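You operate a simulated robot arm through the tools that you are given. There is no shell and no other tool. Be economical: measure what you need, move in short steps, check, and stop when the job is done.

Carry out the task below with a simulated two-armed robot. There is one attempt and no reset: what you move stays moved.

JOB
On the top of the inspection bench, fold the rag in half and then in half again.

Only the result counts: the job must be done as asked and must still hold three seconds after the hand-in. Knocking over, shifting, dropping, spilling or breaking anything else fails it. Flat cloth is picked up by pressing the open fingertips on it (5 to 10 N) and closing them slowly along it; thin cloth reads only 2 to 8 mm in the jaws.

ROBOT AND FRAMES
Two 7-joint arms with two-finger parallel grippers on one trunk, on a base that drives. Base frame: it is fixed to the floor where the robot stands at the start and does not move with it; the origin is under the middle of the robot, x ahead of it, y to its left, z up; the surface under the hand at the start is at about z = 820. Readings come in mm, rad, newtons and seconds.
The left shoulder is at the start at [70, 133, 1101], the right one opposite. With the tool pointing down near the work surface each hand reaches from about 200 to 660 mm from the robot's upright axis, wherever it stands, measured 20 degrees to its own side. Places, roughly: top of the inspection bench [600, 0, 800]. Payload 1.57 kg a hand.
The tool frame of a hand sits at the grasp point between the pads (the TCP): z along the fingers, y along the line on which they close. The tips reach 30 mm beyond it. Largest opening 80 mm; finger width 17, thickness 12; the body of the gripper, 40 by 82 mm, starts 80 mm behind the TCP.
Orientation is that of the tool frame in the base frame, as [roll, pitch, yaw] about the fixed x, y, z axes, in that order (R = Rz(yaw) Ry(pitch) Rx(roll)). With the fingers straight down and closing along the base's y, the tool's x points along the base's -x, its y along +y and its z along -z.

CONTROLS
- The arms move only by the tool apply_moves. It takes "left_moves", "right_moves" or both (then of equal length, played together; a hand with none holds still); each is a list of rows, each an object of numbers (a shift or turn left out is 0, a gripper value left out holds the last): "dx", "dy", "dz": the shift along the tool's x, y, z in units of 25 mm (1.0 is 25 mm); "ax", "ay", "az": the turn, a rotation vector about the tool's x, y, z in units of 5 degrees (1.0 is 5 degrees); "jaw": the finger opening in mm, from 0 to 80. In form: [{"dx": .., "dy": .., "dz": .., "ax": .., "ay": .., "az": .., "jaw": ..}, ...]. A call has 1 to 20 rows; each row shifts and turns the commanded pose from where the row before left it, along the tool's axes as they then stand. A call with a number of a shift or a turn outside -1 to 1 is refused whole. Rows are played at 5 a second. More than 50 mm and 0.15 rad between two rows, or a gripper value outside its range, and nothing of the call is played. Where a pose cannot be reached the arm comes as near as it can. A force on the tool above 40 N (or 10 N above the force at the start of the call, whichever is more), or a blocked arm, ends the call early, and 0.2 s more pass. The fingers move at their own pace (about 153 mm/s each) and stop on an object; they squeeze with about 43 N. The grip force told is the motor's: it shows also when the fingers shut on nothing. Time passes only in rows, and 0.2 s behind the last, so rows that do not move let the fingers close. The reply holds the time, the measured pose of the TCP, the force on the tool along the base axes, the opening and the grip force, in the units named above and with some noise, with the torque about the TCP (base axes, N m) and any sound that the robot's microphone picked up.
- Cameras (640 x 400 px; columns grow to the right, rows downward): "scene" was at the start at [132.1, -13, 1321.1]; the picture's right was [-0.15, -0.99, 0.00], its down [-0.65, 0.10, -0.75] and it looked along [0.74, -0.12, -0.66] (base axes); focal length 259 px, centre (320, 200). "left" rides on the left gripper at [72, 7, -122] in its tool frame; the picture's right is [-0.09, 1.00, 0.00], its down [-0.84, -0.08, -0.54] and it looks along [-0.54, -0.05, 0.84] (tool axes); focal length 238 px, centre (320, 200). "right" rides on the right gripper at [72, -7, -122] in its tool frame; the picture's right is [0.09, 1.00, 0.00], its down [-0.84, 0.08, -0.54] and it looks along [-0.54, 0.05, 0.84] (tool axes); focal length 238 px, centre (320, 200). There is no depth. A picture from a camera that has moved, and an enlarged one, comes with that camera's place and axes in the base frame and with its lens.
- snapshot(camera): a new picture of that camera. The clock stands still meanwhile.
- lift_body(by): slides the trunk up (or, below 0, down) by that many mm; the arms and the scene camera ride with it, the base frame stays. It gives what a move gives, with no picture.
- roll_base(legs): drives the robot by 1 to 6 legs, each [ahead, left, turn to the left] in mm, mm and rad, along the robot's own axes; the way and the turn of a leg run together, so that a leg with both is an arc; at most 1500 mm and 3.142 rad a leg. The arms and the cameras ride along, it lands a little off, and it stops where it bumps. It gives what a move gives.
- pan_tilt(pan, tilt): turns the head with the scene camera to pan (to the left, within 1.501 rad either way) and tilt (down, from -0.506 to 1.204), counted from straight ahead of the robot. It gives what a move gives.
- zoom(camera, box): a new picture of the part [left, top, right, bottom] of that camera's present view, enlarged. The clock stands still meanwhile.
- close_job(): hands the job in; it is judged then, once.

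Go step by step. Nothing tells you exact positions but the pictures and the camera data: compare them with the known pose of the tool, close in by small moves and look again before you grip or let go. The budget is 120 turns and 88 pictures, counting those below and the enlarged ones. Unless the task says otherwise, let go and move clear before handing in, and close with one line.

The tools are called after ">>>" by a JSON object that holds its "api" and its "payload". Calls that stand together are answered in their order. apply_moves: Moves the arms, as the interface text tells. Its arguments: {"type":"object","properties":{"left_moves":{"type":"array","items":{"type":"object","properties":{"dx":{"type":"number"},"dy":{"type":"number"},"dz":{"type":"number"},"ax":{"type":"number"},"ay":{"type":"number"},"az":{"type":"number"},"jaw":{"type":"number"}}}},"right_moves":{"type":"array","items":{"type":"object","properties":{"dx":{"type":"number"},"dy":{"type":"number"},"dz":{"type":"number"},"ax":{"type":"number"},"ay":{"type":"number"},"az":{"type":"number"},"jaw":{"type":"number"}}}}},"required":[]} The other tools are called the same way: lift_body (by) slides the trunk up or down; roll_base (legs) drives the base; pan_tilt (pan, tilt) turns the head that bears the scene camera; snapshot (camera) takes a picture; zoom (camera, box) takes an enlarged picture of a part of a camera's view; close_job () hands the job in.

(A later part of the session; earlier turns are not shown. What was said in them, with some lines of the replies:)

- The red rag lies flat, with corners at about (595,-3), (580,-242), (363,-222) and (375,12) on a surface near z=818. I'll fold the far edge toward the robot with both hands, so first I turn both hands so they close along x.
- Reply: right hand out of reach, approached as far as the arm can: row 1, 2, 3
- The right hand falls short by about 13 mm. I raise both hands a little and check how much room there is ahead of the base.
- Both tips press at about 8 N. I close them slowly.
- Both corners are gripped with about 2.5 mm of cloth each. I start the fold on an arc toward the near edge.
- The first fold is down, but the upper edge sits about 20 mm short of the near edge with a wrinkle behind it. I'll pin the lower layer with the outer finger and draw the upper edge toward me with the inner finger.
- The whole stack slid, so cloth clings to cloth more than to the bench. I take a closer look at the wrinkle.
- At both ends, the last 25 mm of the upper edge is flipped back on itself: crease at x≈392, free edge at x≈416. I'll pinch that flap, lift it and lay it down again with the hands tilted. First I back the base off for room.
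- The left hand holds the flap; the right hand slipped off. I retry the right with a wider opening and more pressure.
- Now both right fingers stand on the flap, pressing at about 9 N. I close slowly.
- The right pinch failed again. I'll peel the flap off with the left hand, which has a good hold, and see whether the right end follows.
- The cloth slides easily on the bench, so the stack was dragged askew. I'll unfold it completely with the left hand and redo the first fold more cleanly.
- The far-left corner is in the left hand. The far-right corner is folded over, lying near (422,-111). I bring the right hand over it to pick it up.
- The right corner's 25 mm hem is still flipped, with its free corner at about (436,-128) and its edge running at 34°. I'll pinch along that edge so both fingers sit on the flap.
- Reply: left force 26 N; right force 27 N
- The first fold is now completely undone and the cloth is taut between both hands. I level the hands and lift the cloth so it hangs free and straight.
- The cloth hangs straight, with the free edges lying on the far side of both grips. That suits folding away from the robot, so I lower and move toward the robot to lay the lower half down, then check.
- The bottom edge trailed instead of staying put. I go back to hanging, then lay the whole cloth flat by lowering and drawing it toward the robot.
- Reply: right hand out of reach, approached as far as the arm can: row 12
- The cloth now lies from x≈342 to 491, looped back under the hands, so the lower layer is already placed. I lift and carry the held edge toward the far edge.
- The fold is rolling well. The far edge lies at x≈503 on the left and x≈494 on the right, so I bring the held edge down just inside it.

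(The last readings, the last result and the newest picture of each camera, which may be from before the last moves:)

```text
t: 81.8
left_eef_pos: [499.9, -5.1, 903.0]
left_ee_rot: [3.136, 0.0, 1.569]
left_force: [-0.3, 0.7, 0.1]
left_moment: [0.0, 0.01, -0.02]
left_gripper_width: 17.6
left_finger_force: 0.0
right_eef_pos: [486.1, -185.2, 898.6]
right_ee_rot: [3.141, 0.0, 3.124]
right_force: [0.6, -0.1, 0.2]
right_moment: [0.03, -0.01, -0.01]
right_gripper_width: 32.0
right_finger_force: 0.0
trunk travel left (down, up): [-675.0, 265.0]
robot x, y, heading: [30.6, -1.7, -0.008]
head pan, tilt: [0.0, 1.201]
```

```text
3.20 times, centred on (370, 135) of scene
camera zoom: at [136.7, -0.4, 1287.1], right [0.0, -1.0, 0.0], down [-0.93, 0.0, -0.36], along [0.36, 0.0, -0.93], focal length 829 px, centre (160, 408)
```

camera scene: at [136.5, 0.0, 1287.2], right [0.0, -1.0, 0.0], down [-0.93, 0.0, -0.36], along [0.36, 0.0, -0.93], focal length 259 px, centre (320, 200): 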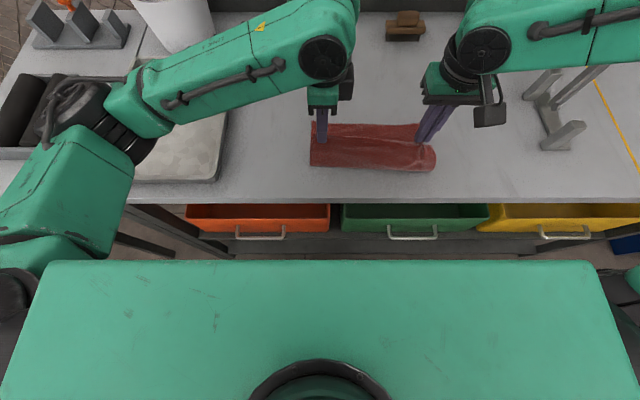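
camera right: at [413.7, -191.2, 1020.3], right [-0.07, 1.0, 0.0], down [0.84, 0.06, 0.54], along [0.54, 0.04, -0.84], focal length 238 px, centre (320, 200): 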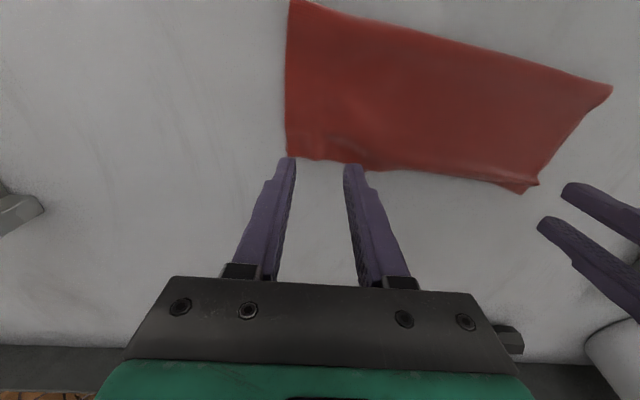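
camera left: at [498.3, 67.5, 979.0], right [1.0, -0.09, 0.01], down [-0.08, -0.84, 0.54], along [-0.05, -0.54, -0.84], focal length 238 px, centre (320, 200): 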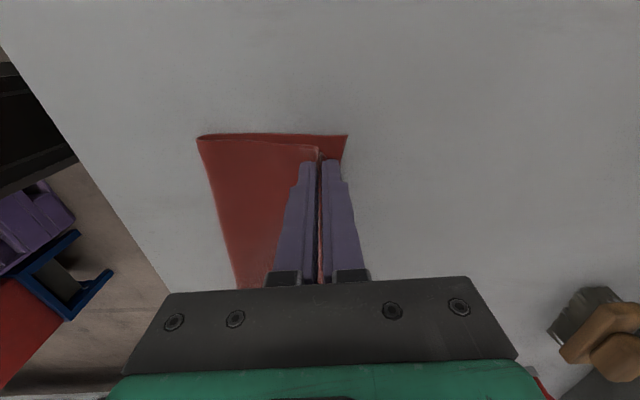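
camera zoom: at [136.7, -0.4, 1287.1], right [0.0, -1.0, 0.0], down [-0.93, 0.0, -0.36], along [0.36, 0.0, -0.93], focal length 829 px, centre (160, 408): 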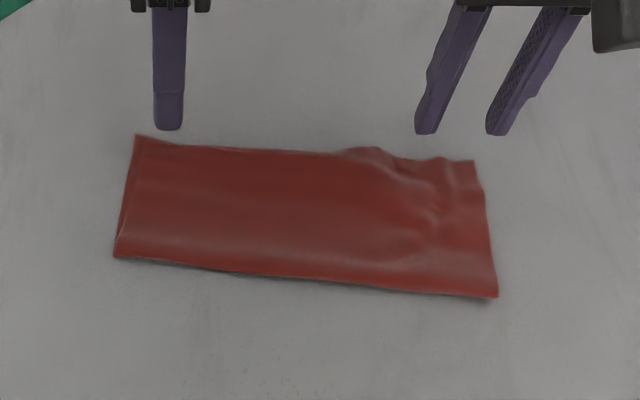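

The first fold is good: the edges nearly coincide, and the strip spans x≈394–517, y≈-214 to +23. For the second fold the right hand straddles the middle of the right short edge to scoop up both layers, while the left hand clears away.

>>> {"api": "apply_moves", "payload": {"left_moves": [{"dz": -0.8}, {"dz": -0.8}, {"dz": -0.8, "dx": 0.5}, {"dx": 1}, {"dx": 1}, {"dx": 1}, {"dx": 1}, {"dx": 1}], "right_moves": [{"jaw": 40, "dx": 0.41, "dy": -0.12}, {"dx": 0.41, "dy": -0.12}, {"dx": 0.41, "dy": -0.12}, {"dx": 0.41, "dy": -0.12}, {"dz": 0.5}, {"dz": 0.5}, {"dz": 0.6}, {}]}}

>>> {"api": "snapshot", "payload": {"camera": "right"}}

```text
t: 83.6
left_eef_pos: [501.0, 135.0, 963.3]
left_ee_rot: [3.136, 0.003, 1.569]
left_force: [0.1, 0.1, 0.3]
left_moment: [-0.01, -0.02, 0.0]
left_gripper_width: 18.1
left_finger_force: 0.0
right_eef_pos: [446.4, -196.7, 859.3]
right_ee_rot: [-3.141, -0.001, 3.123]
right_force: [-0.2, -0.5, 0.2]
right_moment: [-0.03, 0.0, 0.01]
right_gripper_width: 39.8
right_finger_force: 0.0
trunk travel left (down, up): [-675.0, 265.0]
robot x, y, heading: [35.5, 0.5, -0.0]
head pan, tilt: [0.0, 1.201]
```

```text
28 pictures are left
camera right: at [373.4, -200.7, 980.6], right [-0.07, 1.0, 0.0], down [0.84, 0.06, 0.54], along [0.54, 0.04, -0.84], focal length 238 px, centre (320, 200)
```

right: 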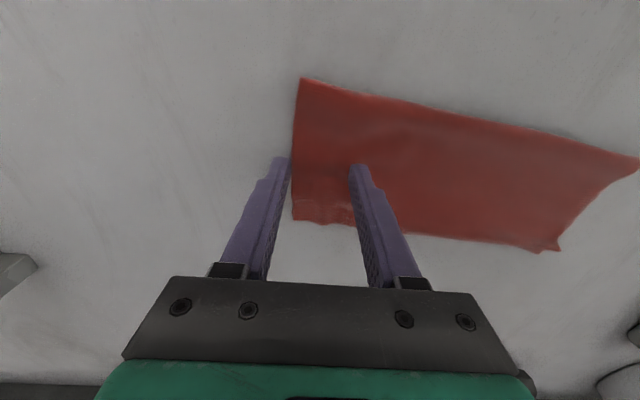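

>>> {"api": "apply_moves", "payload": {"right_moves": [{"dz": 0.2}, {"dz": 0.08}, {}]}}

```text
t: 84.4
left_eef_pos: [500.7, 133.6, 963.7]
left_ee_rot: [3.135, 0.001, 1.57]
left_force: [-0.4, -0.2, 0.4]
left_moment: [0.02, -0.01, 0.01]
left_gripper_width: 17.9
left_finger_force: 0.1
right_eef_pos: [446.1, -195.9, 853.0]
right_ee_rot: [3.141, 0.0, 3.125]
right_force: [0.0, 0.9, -0.6]
right_moment: [0.0, -0.01, 0.01]
right_gripper_width: 39.8
right_finger_force: 0.0
trunk travel left (down, up): [-675.0, 265.0]
robot x, y, heading: [32.4, -1.1, 0.002]
head pan, tilt: [0.0, 1.201]
```

>>> {"api": "apply_moves", "payload": {"right_moves": [{"dz": 0.07}, {"dz": 0.03}, {}]}}

```text
t: 85.2
left_eef_pos: [501.2, 134.9, 964.5]
left_ee_rot: [3.134, 0.001, 1.567]
left_force: [0.7, 0.2, 0.3]
left_moment: [-0.01, 0.01, -0.01]
left_gripper_width: 18.2
left_finger_force: 0.0
right_eef_pos: [446.2, -195.6, 851.4]
right_ee_rot: [3.141, 0.004, 3.125]
right_force: [2.0, -1.7, 15.0]
right_moment: [0.29, -0.05, -0.09]
right_gripper_width: 38.9
right_finger_force: 0.1
trunk travel left (down, up): [-675.0, 265.0]
robot x, y, heading: [30.9, 0.1, -0.001]
head pan, tilt: [0.0, 1.201]
```

>>> {"api": "apply_moves", "payload": {"right_moves": [{"dz": -0.06, "ax": -0.7}, {"dz": 0.04}, {}]}}

```text
t: 86.0
left_eef_pos: [500.7, 133.7, 962.4]
left_ee_rot: [3.135, 0.001, 1.568]
left_force: [-0.1, -0.5, 0.1]
left_moment: [0.0, 0.02, -0.05]
left_gripper_width: 17.9
left_finger_force: 0.1
right_eef_pos: [443.9, -196.0, 852.1]
right_ee_rot: [3.08, 0.002, 3.126]
right_force: [-2.2, 1.0, 11.6]
right_moment: [-0.28, 0.11, -0.09]
right_gripper_width: 37.8
right_finger_force: 0.1
trunk travel left (down, up): [-675.0, 265.0]
robot x, y, heading: [35.6, 2.6, -0.003]
head pan, tilt: [0.0, 1.201]
```

>>> {"api": "apply_moves", "payload": {"right_moves": [{"ax": 0.35}, {}]}}

```text
t: 86.6
left_eef_pos: [500.1, 133.2, 963.2]
left_ee_rot: [3.136, 0.0, 1.568]
left_force: [0.0, 0.6, -1.0]
left_moment: [0.0, 0.03, -0.02]
left_gripper_width: 18.0
left_finger_force: 0.1
right_eef_pos: [445.7, -195.5, 850.6]
right_ee_rot: [3.112, -0.001, 3.123]
right_force: [-1.4, 0.6, 4.6]
right_moment: [0.15, 0.04, 0.0]
right_gripper_width: 40.6
right_finger_force: 0.2
trunk travel left (down, up): [-675.0, 265.0]
robot x, y, heading: [31.7, -3.3, 0.003]
head pan, tilt: [0.0, 1.201]
```

>>> {"api": "apply_moves", "payload": {"right_moves": [{"dz": 0.02, "ax": -0.1}, {"jaw": 37}, {"jaw": 34}, {"jaw": 31}, {"jaw": 28}, {"jaw": 25}, {"jaw": 22}, {"jaw": 19}, {"jaw": 16}, {"jaw": 13}, {"jaw": 10}, {"jaw": 7}, {"jaw": 4}, {"jaw": 2}, {"jaw": 0}, {}]}}

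>>> {"api": "zoom", "payload": {"camera": "right", "box": [200, 60, 480, 260]}}

```text
t: 90.0
left_eef_pos: [501.5, 134.9, 962.6]
left_ee_rot: [3.133, -0.001, 1.569]
left_force: [0.4, -0.3, 0.4]
left_moment: [0.03, -0.01, -0.01]
left_gripper_width: 18.1
left_finger_force: 0.0
right_eef_pos: [444.2, -195.8, 851.7]
right_ee_rot: [3.103, 0.001, 3.124]
right_force: [0.4, 0.6, 9.6]
right_moment: [0.04, -0.01, -0.01]
right_gripper_width: 3.9
right_finger_force: 24.7
trunk travel left (down, up): [-675.0, 265.0]
robot x, y, heading: [30.6, 0.6, -0.005]
head pan, tilt: [0.0, 1.201]
```

```text
2.00 times, centred on (340, 160) of right
camera zoom: at [372.6, -206.3, 972.1], right [-0.07, 1.0, 0.04], down [0.84, 0.04, 0.55], along [0.54, 0.07, -0.84], focal length 477 px, centre (280, 280)
```

zoom: 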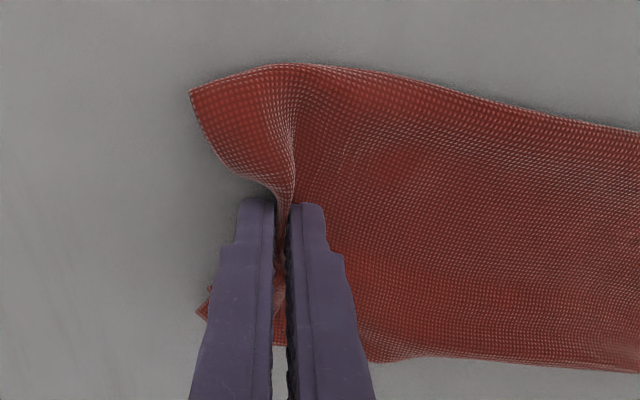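

The grip reads 3.9 mm, which suggests both layers are in the jaws. I lift a little and check.

>>> {"api": "apply_moves", "payload": {"right_moves": [{"dz": -0.5}, {"dz": -0.6, "dy": 0.2}, {"dz": -0.6, "dy": 0.3}, {}]}}

>>> {"api": "snapshot", "payload": {"camera": "right"}}

>>> {"api": "snapshot", "payload": {"camera": "scene"}}

```text
t: 91.0
left_eef_pos: [501.7, 133.9, 963.8]
left_ee_rot: [3.136, 0.001, 1.568]
left_force: [-0.2, -0.1, -0.8]
left_moment: [0.01, 0.01, -0.02]
left_gripper_width: 18.1
left_finger_force: 0.1
right_eef_pos: [447.0, -184.5, 893.1]
right_ee_rot: [3.104, 0.0, 3.126]
right_force: [-1.1, -0.3, 0.8]
right_moment: [0.04, 0.01, 0.01]
right_gripper_width: 3.8
right_finger_force: 24.0
trunk travel left (down, up): [-675.0, 265.0]
robot x, y, heading: [32.2, -0.3, 0.0]
head pan, tilt: [0.0, 1.201]
```

```text
26 pictures are left
camera right: at [374.8, -195.7, 1014.4], right [-0.07, 1.0, 0.04], down [0.84, 0.04, 0.54], along [0.54, 0.07, -0.84], focal length 238 px, centre (320, 200)
```

right: 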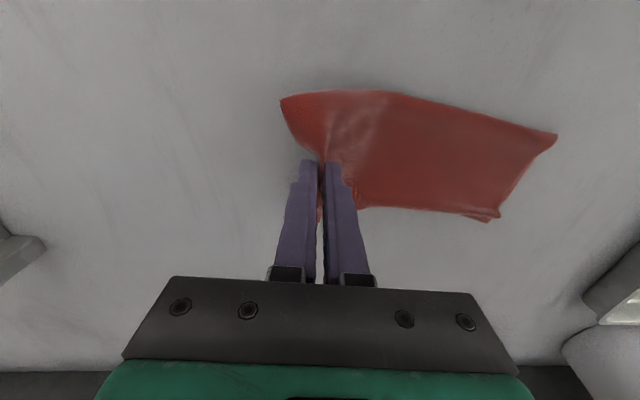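

```text
25 pictures are left
camera scene: at [137.2, -0.4, 1287.1], right [0.0, -1.0, 0.0], down [-0.93, 0.0, -0.36], along [0.36, 0.0, -0.93], focal length 259 px, centre (320, 200)
```

scene: 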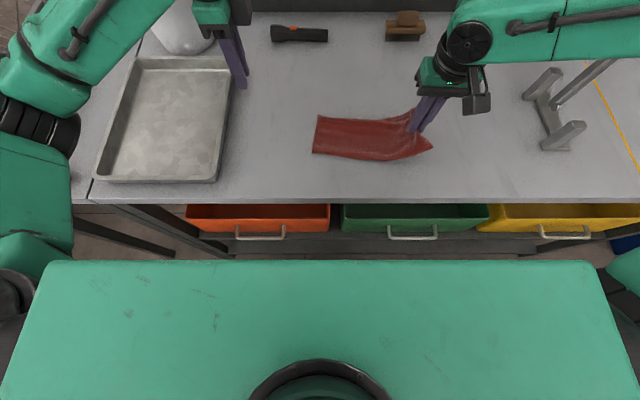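

Both layers come up together. As in the first fold, I let the strip hang from the grip and lay it so the free edge ends on the outside; I lift it to hang now.

>>> {"api": "apply_moves", "payload": {"right_moves": [{"dz": -0.8, "dy": 0.15}, {"dz": -0.8, "dy": 0.15}, {"dz": -0.8, "dy": 0.15}, {"dz": -0.8, "dy": 0.15}, {"dz": -0.8, "dy": 0.15}, {"dz": -0.8, "dy": 0.15}, {"dz": -0.8, "dy": 0.15}, {"dz": -0.8, "dy": 0.15}, {"dz": -0.6}, {}, {}, {}], "left_moves": [{"dz": -0.8}, {"dz": -0.8}, {"dz": -0.8}, {"dx": 0.5}, {"dx": 0.5}, {"dx": 0.5}, {"dx": 0.5}, {}, {}, {}, {}, {}]}}

>>> {"api": "pan_tilt", "payload": {"pan": 0, "tilt": 0.9}}

>>> {"api": "snapshot", "payload": {"camera": "scene"}}

>>> {"api": "snapshot", "payload": {"camera": "left"}}

```text
t: 93.6
left_eef_pos: [501.9, 182.8, 1021.7]
left_ee_rot: [3.138, -0.001, 1.568]
left_force: [0.2, -0.4, -0.4]
left_moment: [-0.03, 0.01, -0.04]
left_gripper_width: 18.0
left_finger_force: 0.1
right_eef_pos: [444.0, -161.6, 1069.5]
right_ee_rot: [3.104, 0.0, 3.124]
right_force: [-0.6, 0.3, 0.1]
right_moment: [0.0, 0.02, -0.01]
right_gripper_width: 3.7
right_finger_force: 24.9
trunk travel left (down, up): [-675.0, 265.0]
robot x, y, heading: [31.6, -1.1, 0.004]
head pan, tilt: [0.0, 1.201]
```

```text
t: 94.4
left_eef_pos: [500.4, 185.1, 1022.4]
left_ee_rot: [3.136, -0.001, 1.57]
left_force: [0.2, 0.4, 0.3]
left_moment: [-0.02, -0.02, -0.03]
left_gripper_width: 17.9
left_finger_force: 0.0
right_eef_pos: [444.9, -160.8, 1069.4]
right_ee_rot: [3.101, 0.001, 3.124]
right_force: [0.9, 0.3, 0.2]
right_moment: [-0.03, -0.02, -0.01]
right_gripper_width: 3.8
right_finger_force: 24.9
trunk travel left (down, up): [-675.0, 265.0]
robot x, y, heading: [32.1, -0.6, -0.002]
head pan, tilt: [0.0, 0.901]
```

```text
24 pictures are left
camera scene: at [156.7, -0.2, 1306.9], right [0.0, -1.0, 0.0], down [-0.78, 0.0, -0.62], along [0.62, 0.0, -0.78], focal length 259 px, centre (320, 200)
```

scene: 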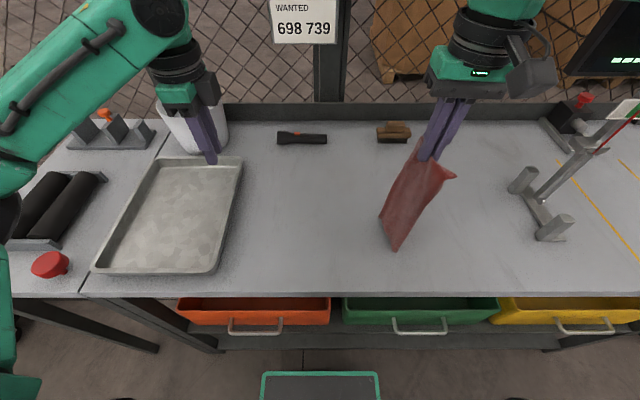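

```text
23 pictures are left
camera left: at [506.8, 255.6, 1145.8], right [1.0, -0.09, 0.01], down [-0.08, -0.84, 0.54], along [-0.05, -0.54, -0.84], focal length 238 px, centre (320, 200)
```

left: 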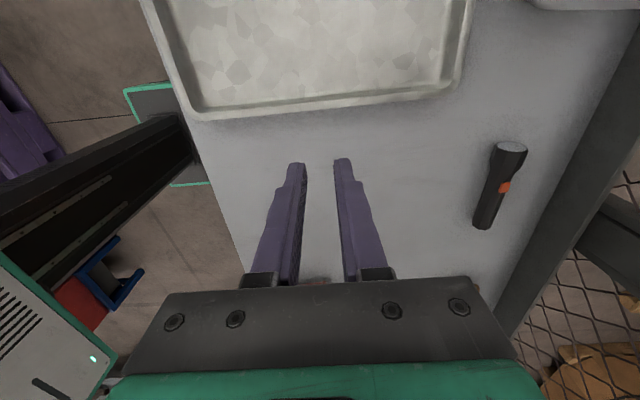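

The strip hangs straight. I lower it while moving left so the lower end trails to the right.

>>> {"api": "apply_moves", "payload": {"right_moves": [{"dz": 0.6, "dy": 0.4}, {"dz": 0.6, "dy": 0.4}, {"dz": 0.48, "dy": 0.8}, {"dz": 0.48, "dy": 0.8}, {"dz": 0.48, "dy": 0.8}, {"dz": 0.48, "dy": 0.8}, {"dz": 0.8, "dy": 0.6}, {"dz": 0.8, "dy": 0.6}, {"dz": 0.8, "dy": 0.6}, {"dz": 0.8, "dy": 0.5}, {"dz": 0.7, "dy": 0.2}, {}]}}

>>> {"api": "snapshot", "payload": {"camera": "scene"}}

>>> {"api": "snapshot", "payload": {"camera": "right"}}

```text
t: 97.0
left_eef_pos: [502.2, 183.6, 1022.8]
left_ee_rot: [3.135, -0.001, 1.569]
left_force: [0.7, -0.2, 0.7]
left_moment: [0.02, -0.02, 0.0]
left_gripper_width: 18.0
left_finger_force: 0.1
right_eef_pos: [428.1, -39.6, 907.4]
right_ee_rot: [3.102, 0.001, 3.125]
right_force: [0.3, -0.5, -0.4]
right_moment: [0.01, -0.01, -0.04]
right_gripper_width: 3.6
right_finger_force: 24.4
right hand out of reach, approached as far as the arm can: row 8, 9, 10, 11
trunk travel left (down, up): [-675.0, 265.0]
robot x, y, heading: [34.3, 2.2, -0.005]
head pan, tilt: [0.0, 0.901]
```

```text
22 pictures are left
camera scene: at [156.8, -0.1, 1306.9], right [0.0, -1.0, 0.0], down [-0.78, 0.0, -0.62], along [0.62, 0.0, -0.78], focal length 259 px, centre (320, 200)
```

scene: 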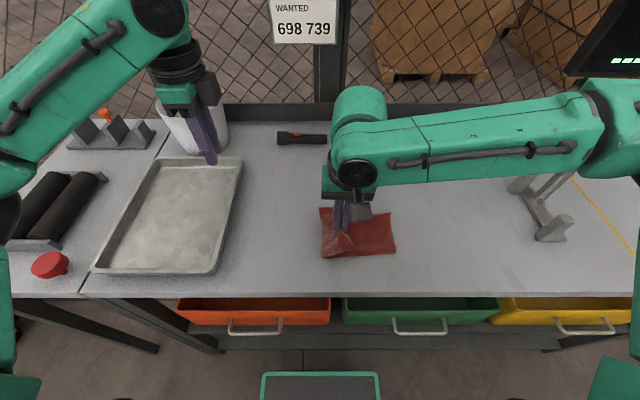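

```text
21 pictures are left
camera right: at [355.2, -49.9, 1028.8], right [-0.07, 1.0, 0.04], down [0.84, 0.04, 0.55], along [0.54, 0.07, -0.84], focal length 238 px, centre (320, 200)
```

right: 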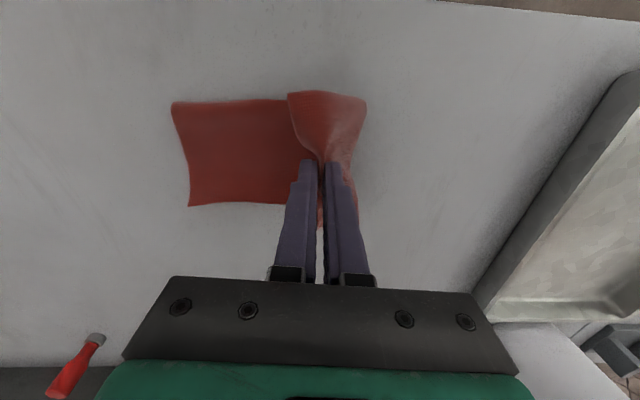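

The strip now lies as hoped: the lower end is at y≈-162 (x 400–503) and the loop is on the left. I carry the held edge back to the right toward that end.

>>> {"api": "apply_moves", "payload": {"right_moves": [{"dy": -0.6, "dx": -0.2}, {"dy": -0.6, "dx": -0.2}, {"dy": -0.6, "dx": -0.2}, {}]}}

```text
t: 98.0
left_eef_pos: [501.1, 183.6, 1022.8]
left_ee_rot: [3.137, 0.0, 1.569]
left_force: [-0.6, 0.4, 0.5]
left_moment: [-0.01, -0.02, -0.01]
left_gripper_width: 18.0
left_finger_force: 0.0
right_eef_pos: [442.7, -86.9, 906.5]
right_ee_rot: [3.101, 0.001, 3.125]
right_force: [-0.3, 0.4, -0.1]
right_moment: [0.0, -0.02, 0.04]
right_gripper_width: 3.8
right_finger_force: 24.8
trunk travel left (down, up): [-675.0, 265.0]
robot x, y, heading: [33.6, -1.2, 0.001]
head pan, tilt: [0.0, 0.901]
```

>>> {"api": "apply_moves", "payload": {"right_moves": [{"dy": -0.6, "dx": -0.2, "dz": 0.1}, {"dy": -0.6, "dx": -0.16, "dz": 0.3}, {"dy": -0.5, "dz": 0.4}, {}]}}

>>> {"api": "snapshot", "payload": {"camera": "right"}}

>>> {"api": "zoom", "payload": {"camera": "scene", "box": [290, 160, 450, 280]}}

```text
t: 99.0
left_eef_pos: [501.9, 183.9, 1022.6]
left_ee_rot: [3.138, 0.0, 1.569]
left_force: [0.2, 0.0, 0.5]
left_moment: [0.01, -0.04, 0.01]
left_gripper_width: 18.2
left_finger_force: 0.1
right_eef_pos: [451.7, -129.6, 883.7]
right_ee_rot: [3.105, 0.0, 3.124]
right_force: [1.1, 0.1, 0.1]
right_moment: [0.0, 0.02, -0.03]
right_gripper_width: 3.4
right_finger_force: 25.2
trunk travel left (down, up): [-675.0, 265.0]
robot x, y, heading: [31.5, 2.4, -0.005]
head pan, tilt: [0.0, 0.901]
```

```text
20 pictures are left
camera right: at [377.9, -138.4, 1004.9], right [-0.07, 1.0, 0.04], down [0.84, 0.04, 0.54], along [0.54, 0.07, -0.84], focal length 238 px, centre (320, 200)
```

right: 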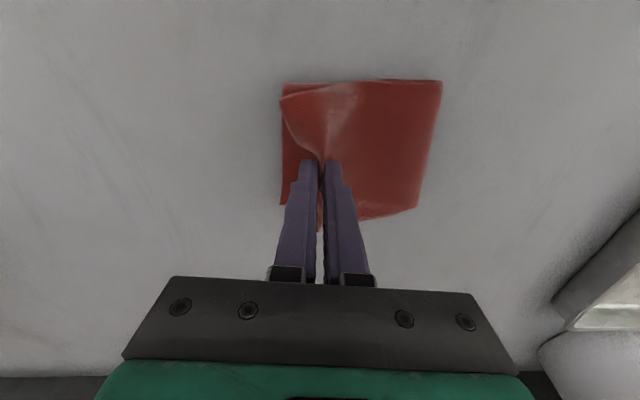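

```text
3.33 times, centred on (370, 220) of scene
camera zoom: at [156.7, 0.1, 1306.9], right [0.0, -1.0, 0.0], down [-0.78, 0.0, -0.62], along [0.62, 0.0, -0.78], focal length 864 px, centre (153, 133)
```

zoom: 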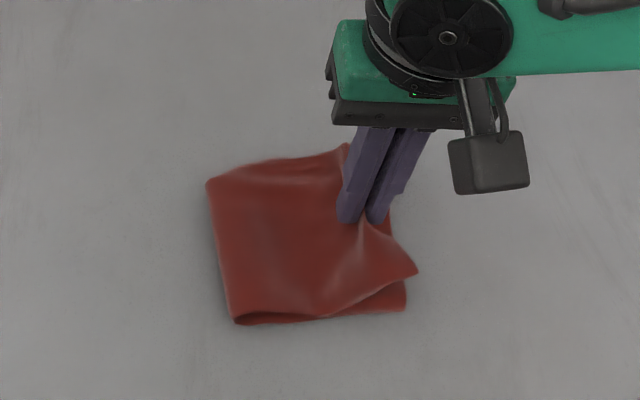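

>>> {"api": "apply_moves", "payload": {"right_moves": [{"dy": -0.35, "dz": 0.4}, {"dy": -0.25, "dz": 0.4}, {"dy": -0.1, "dz": 0.2}, {}]}}

>>> {"api": "snapshot", "payload": {"camera": "right"}}

```text
t: 100.0
left_eef_pos: [500.1, 184.5, 1022.2]
left_ee_rot: [3.137, 0.001, 1.567]
left_force: [-0.4, 0.3, 0.5]
left_moment: [0.01, 0.02, 0.01]
left_gripper_width: 18.0
left_finger_force: 0.0
right_eef_pos: [449.3, -144.1, 858.0]
right_ee_rot: [3.105, -0.001, 3.124]
right_force: [0.4, -0.2, 0.1]
right_moment: [0.04, -0.01, 0.0]
right_gripper_width: 3.7
right_finger_force: 24.2
trunk travel left (down, up): [-675.0, 265.0]
robot x, y, heading: [32.2, 1.9, -0.003]
head pan, tilt: [0.0, 0.901]
```

```text
18 pictures are left
camera right: at [376.9, -154.1, 978.8], right [-0.07, 1.0, 0.04], down [0.84, 0.04, 0.54], along [0.54, 0.07, -0.84], focal length 238 px, centre (320, 200)
```

right: 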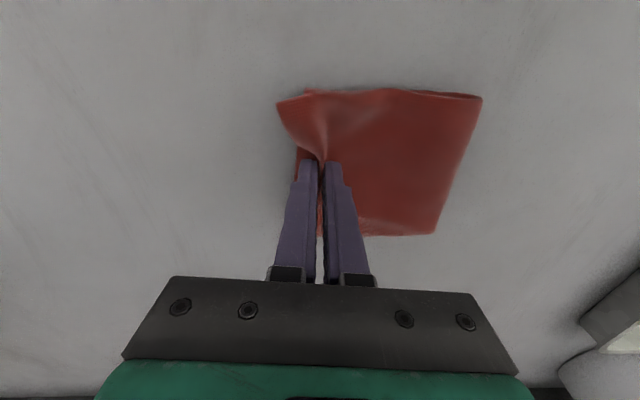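

The top edge would overshoot by about 10 mm at the corner, so I back off slightly, set it down and open slowly.

>>> {"api": "apply_moves", "payload": {"right_moves": [{"dy": 0.3}, {"dz": 0.1}, {}, {"jaw": 6}, {"jaw": 9}, {"jaw": 12}, {"jaw": 15}, {"jaw": 18}, {"jaw": 22}, {"jaw": 26}, {}, {"dz": -0.3}, {"dz": -0.8}, {"dz": -0.8}, {"dz": -0.8}]}}

>>> {"api": "snapshot", "payload": {"camera": "right"}}

>>> {"api": "zoom", "payload": {"camera": "scene", "box": [290, 160, 450, 280]}}

```text
t: 103.2
left_eef_pos: [500.3, 183.9, 1022.8]
left_ee_rot: [3.136, 0.0, 1.569]
left_force: [-0.2, -0.8, -1.1]
left_moment: [0.01, 0.02, -0.02]
left_gripper_width: 18.3
left_finger_force: 0.0
right_eef_pos: [448.7, -140.9, 924.0]
right_ee_rot: [3.103, 0.0, 3.124]
right_force: [0.6, 0.0, 0.3]
right_moment: [-0.01, -0.02, 0.03]
right_gripper_width: 26.1
right_finger_force: 0.1
trunk travel left (down, up): [-675.0, 265.0]
robot x, y, heading: [31.0, -1.1, -0.001]
head pan, tilt: [0.0, 0.901]
```

```text
17 pictures are left
camera right: at [376.7, -150.3, 1044.3], right [-0.07, 1.0, 0.04], down [0.84, 0.04, 0.54], along [0.54, 0.07, -0.84], focal length 238 px, centre (320, 200)
```

right: 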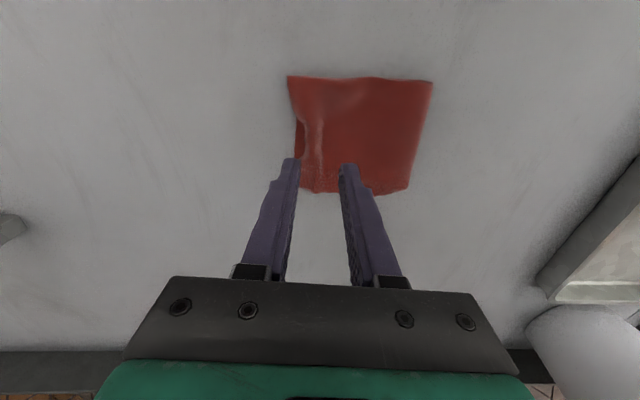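

```text
3.33 times, centred on (370, 220) of scene
camera zoom: at [156.3, -0.1, 1306.9], right [0.0, -1.0, 0.0], down [-0.78, 0.0, -0.62], along [0.62, 0.0, -0.78], focal length 864 px, centre (153, 133)
```

zoom: 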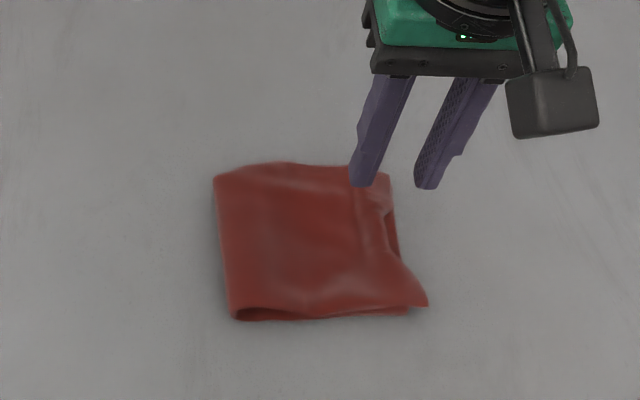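

The rag is now a neat quarter. I move the right hand clear and inspect.

>>> {"api": "apply_moves", "payload": {"right_moves": [{"dz": -0.8}, {"dz": -0.8, "dy": -0.8}, {"dy": -1}, {"dy": -1}, {"dy": -1}, {"dy": -1}, {"dy": -0.8}, {}]}}

>>> {"api": "zoom", "payload": {"camera": "scene", "box": [310, 170, 430, 260]}}

>>> {"api": "snapshot", "payload": {"camera": "scene"}}

```text
t: 105.0
left_eef_pos: [501.8, 184.6, 1022.7]
left_ee_rot: [3.136, 0.001, 1.568]
left_force: [-0.2, 0.1, 1.2]
left_moment: [0.03, 0.0, -0.04]
left_gripper_width: 18.1
left_finger_force: 0.0
right_eef_pos: [448.4, -280.2, 957.0]
right_ee_rot: [3.104, 0.0, 3.124]
right_force: [-0.5, 0.3, -0.2]
right_moment: [0.04, 0.0, -0.04]
right_gripper_width: 26.0
right_finger_force: 0.0
trunk travel left (down, up): [-675.0, 265.0]
robot x, y, heading: [35.0, 1.7, 0.002]
head pan, tilt: [0.0, 0.901]
```

```text
4.44 times, centred on (370, 215) of scene
camera zoom: at [156.9, 0.2, 1306.9], right [0.0, -1.0, 0.0], down [-0.78, 0.0, -0.62], along [0.62, 0.0, -0.78], focal length 1152 px, centre (98, 133)
```

zoom: 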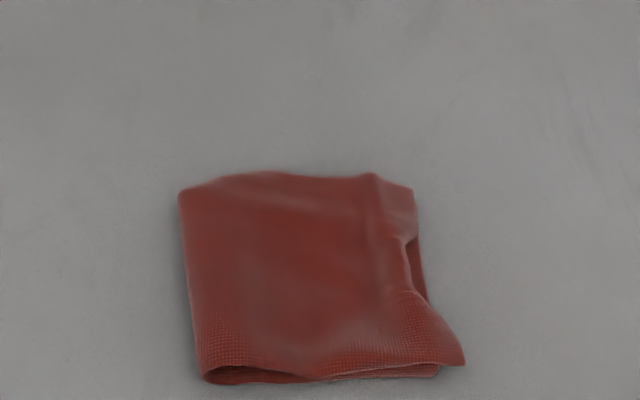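

```text
14 pictures are left
camera scene: at [156.9, 0.2, 1306.9], right [0.0, -1.0, 0.0], down [-0.78, 0.0, -0.62], along [0.62, 0.0, -0.78], focal length 259 px, centre (320, 200)
```

scene: 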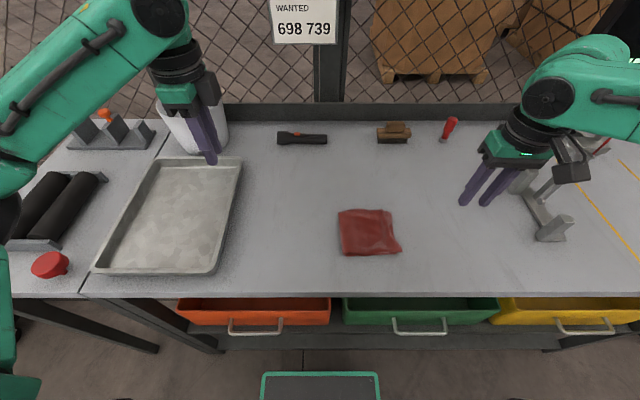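

>>> {"api": "close_job", "payload": {}}

```text
The job is handed in.
```

The rag is folded in half and then in half again, and lies as a four-layer square on top of the inspection bench. Both hands are clear, and the pictures show no other object moved. It isn't perfectly flat: there is a small ridge along the right edge, and the near-right corner sticks out a little past the layers below.
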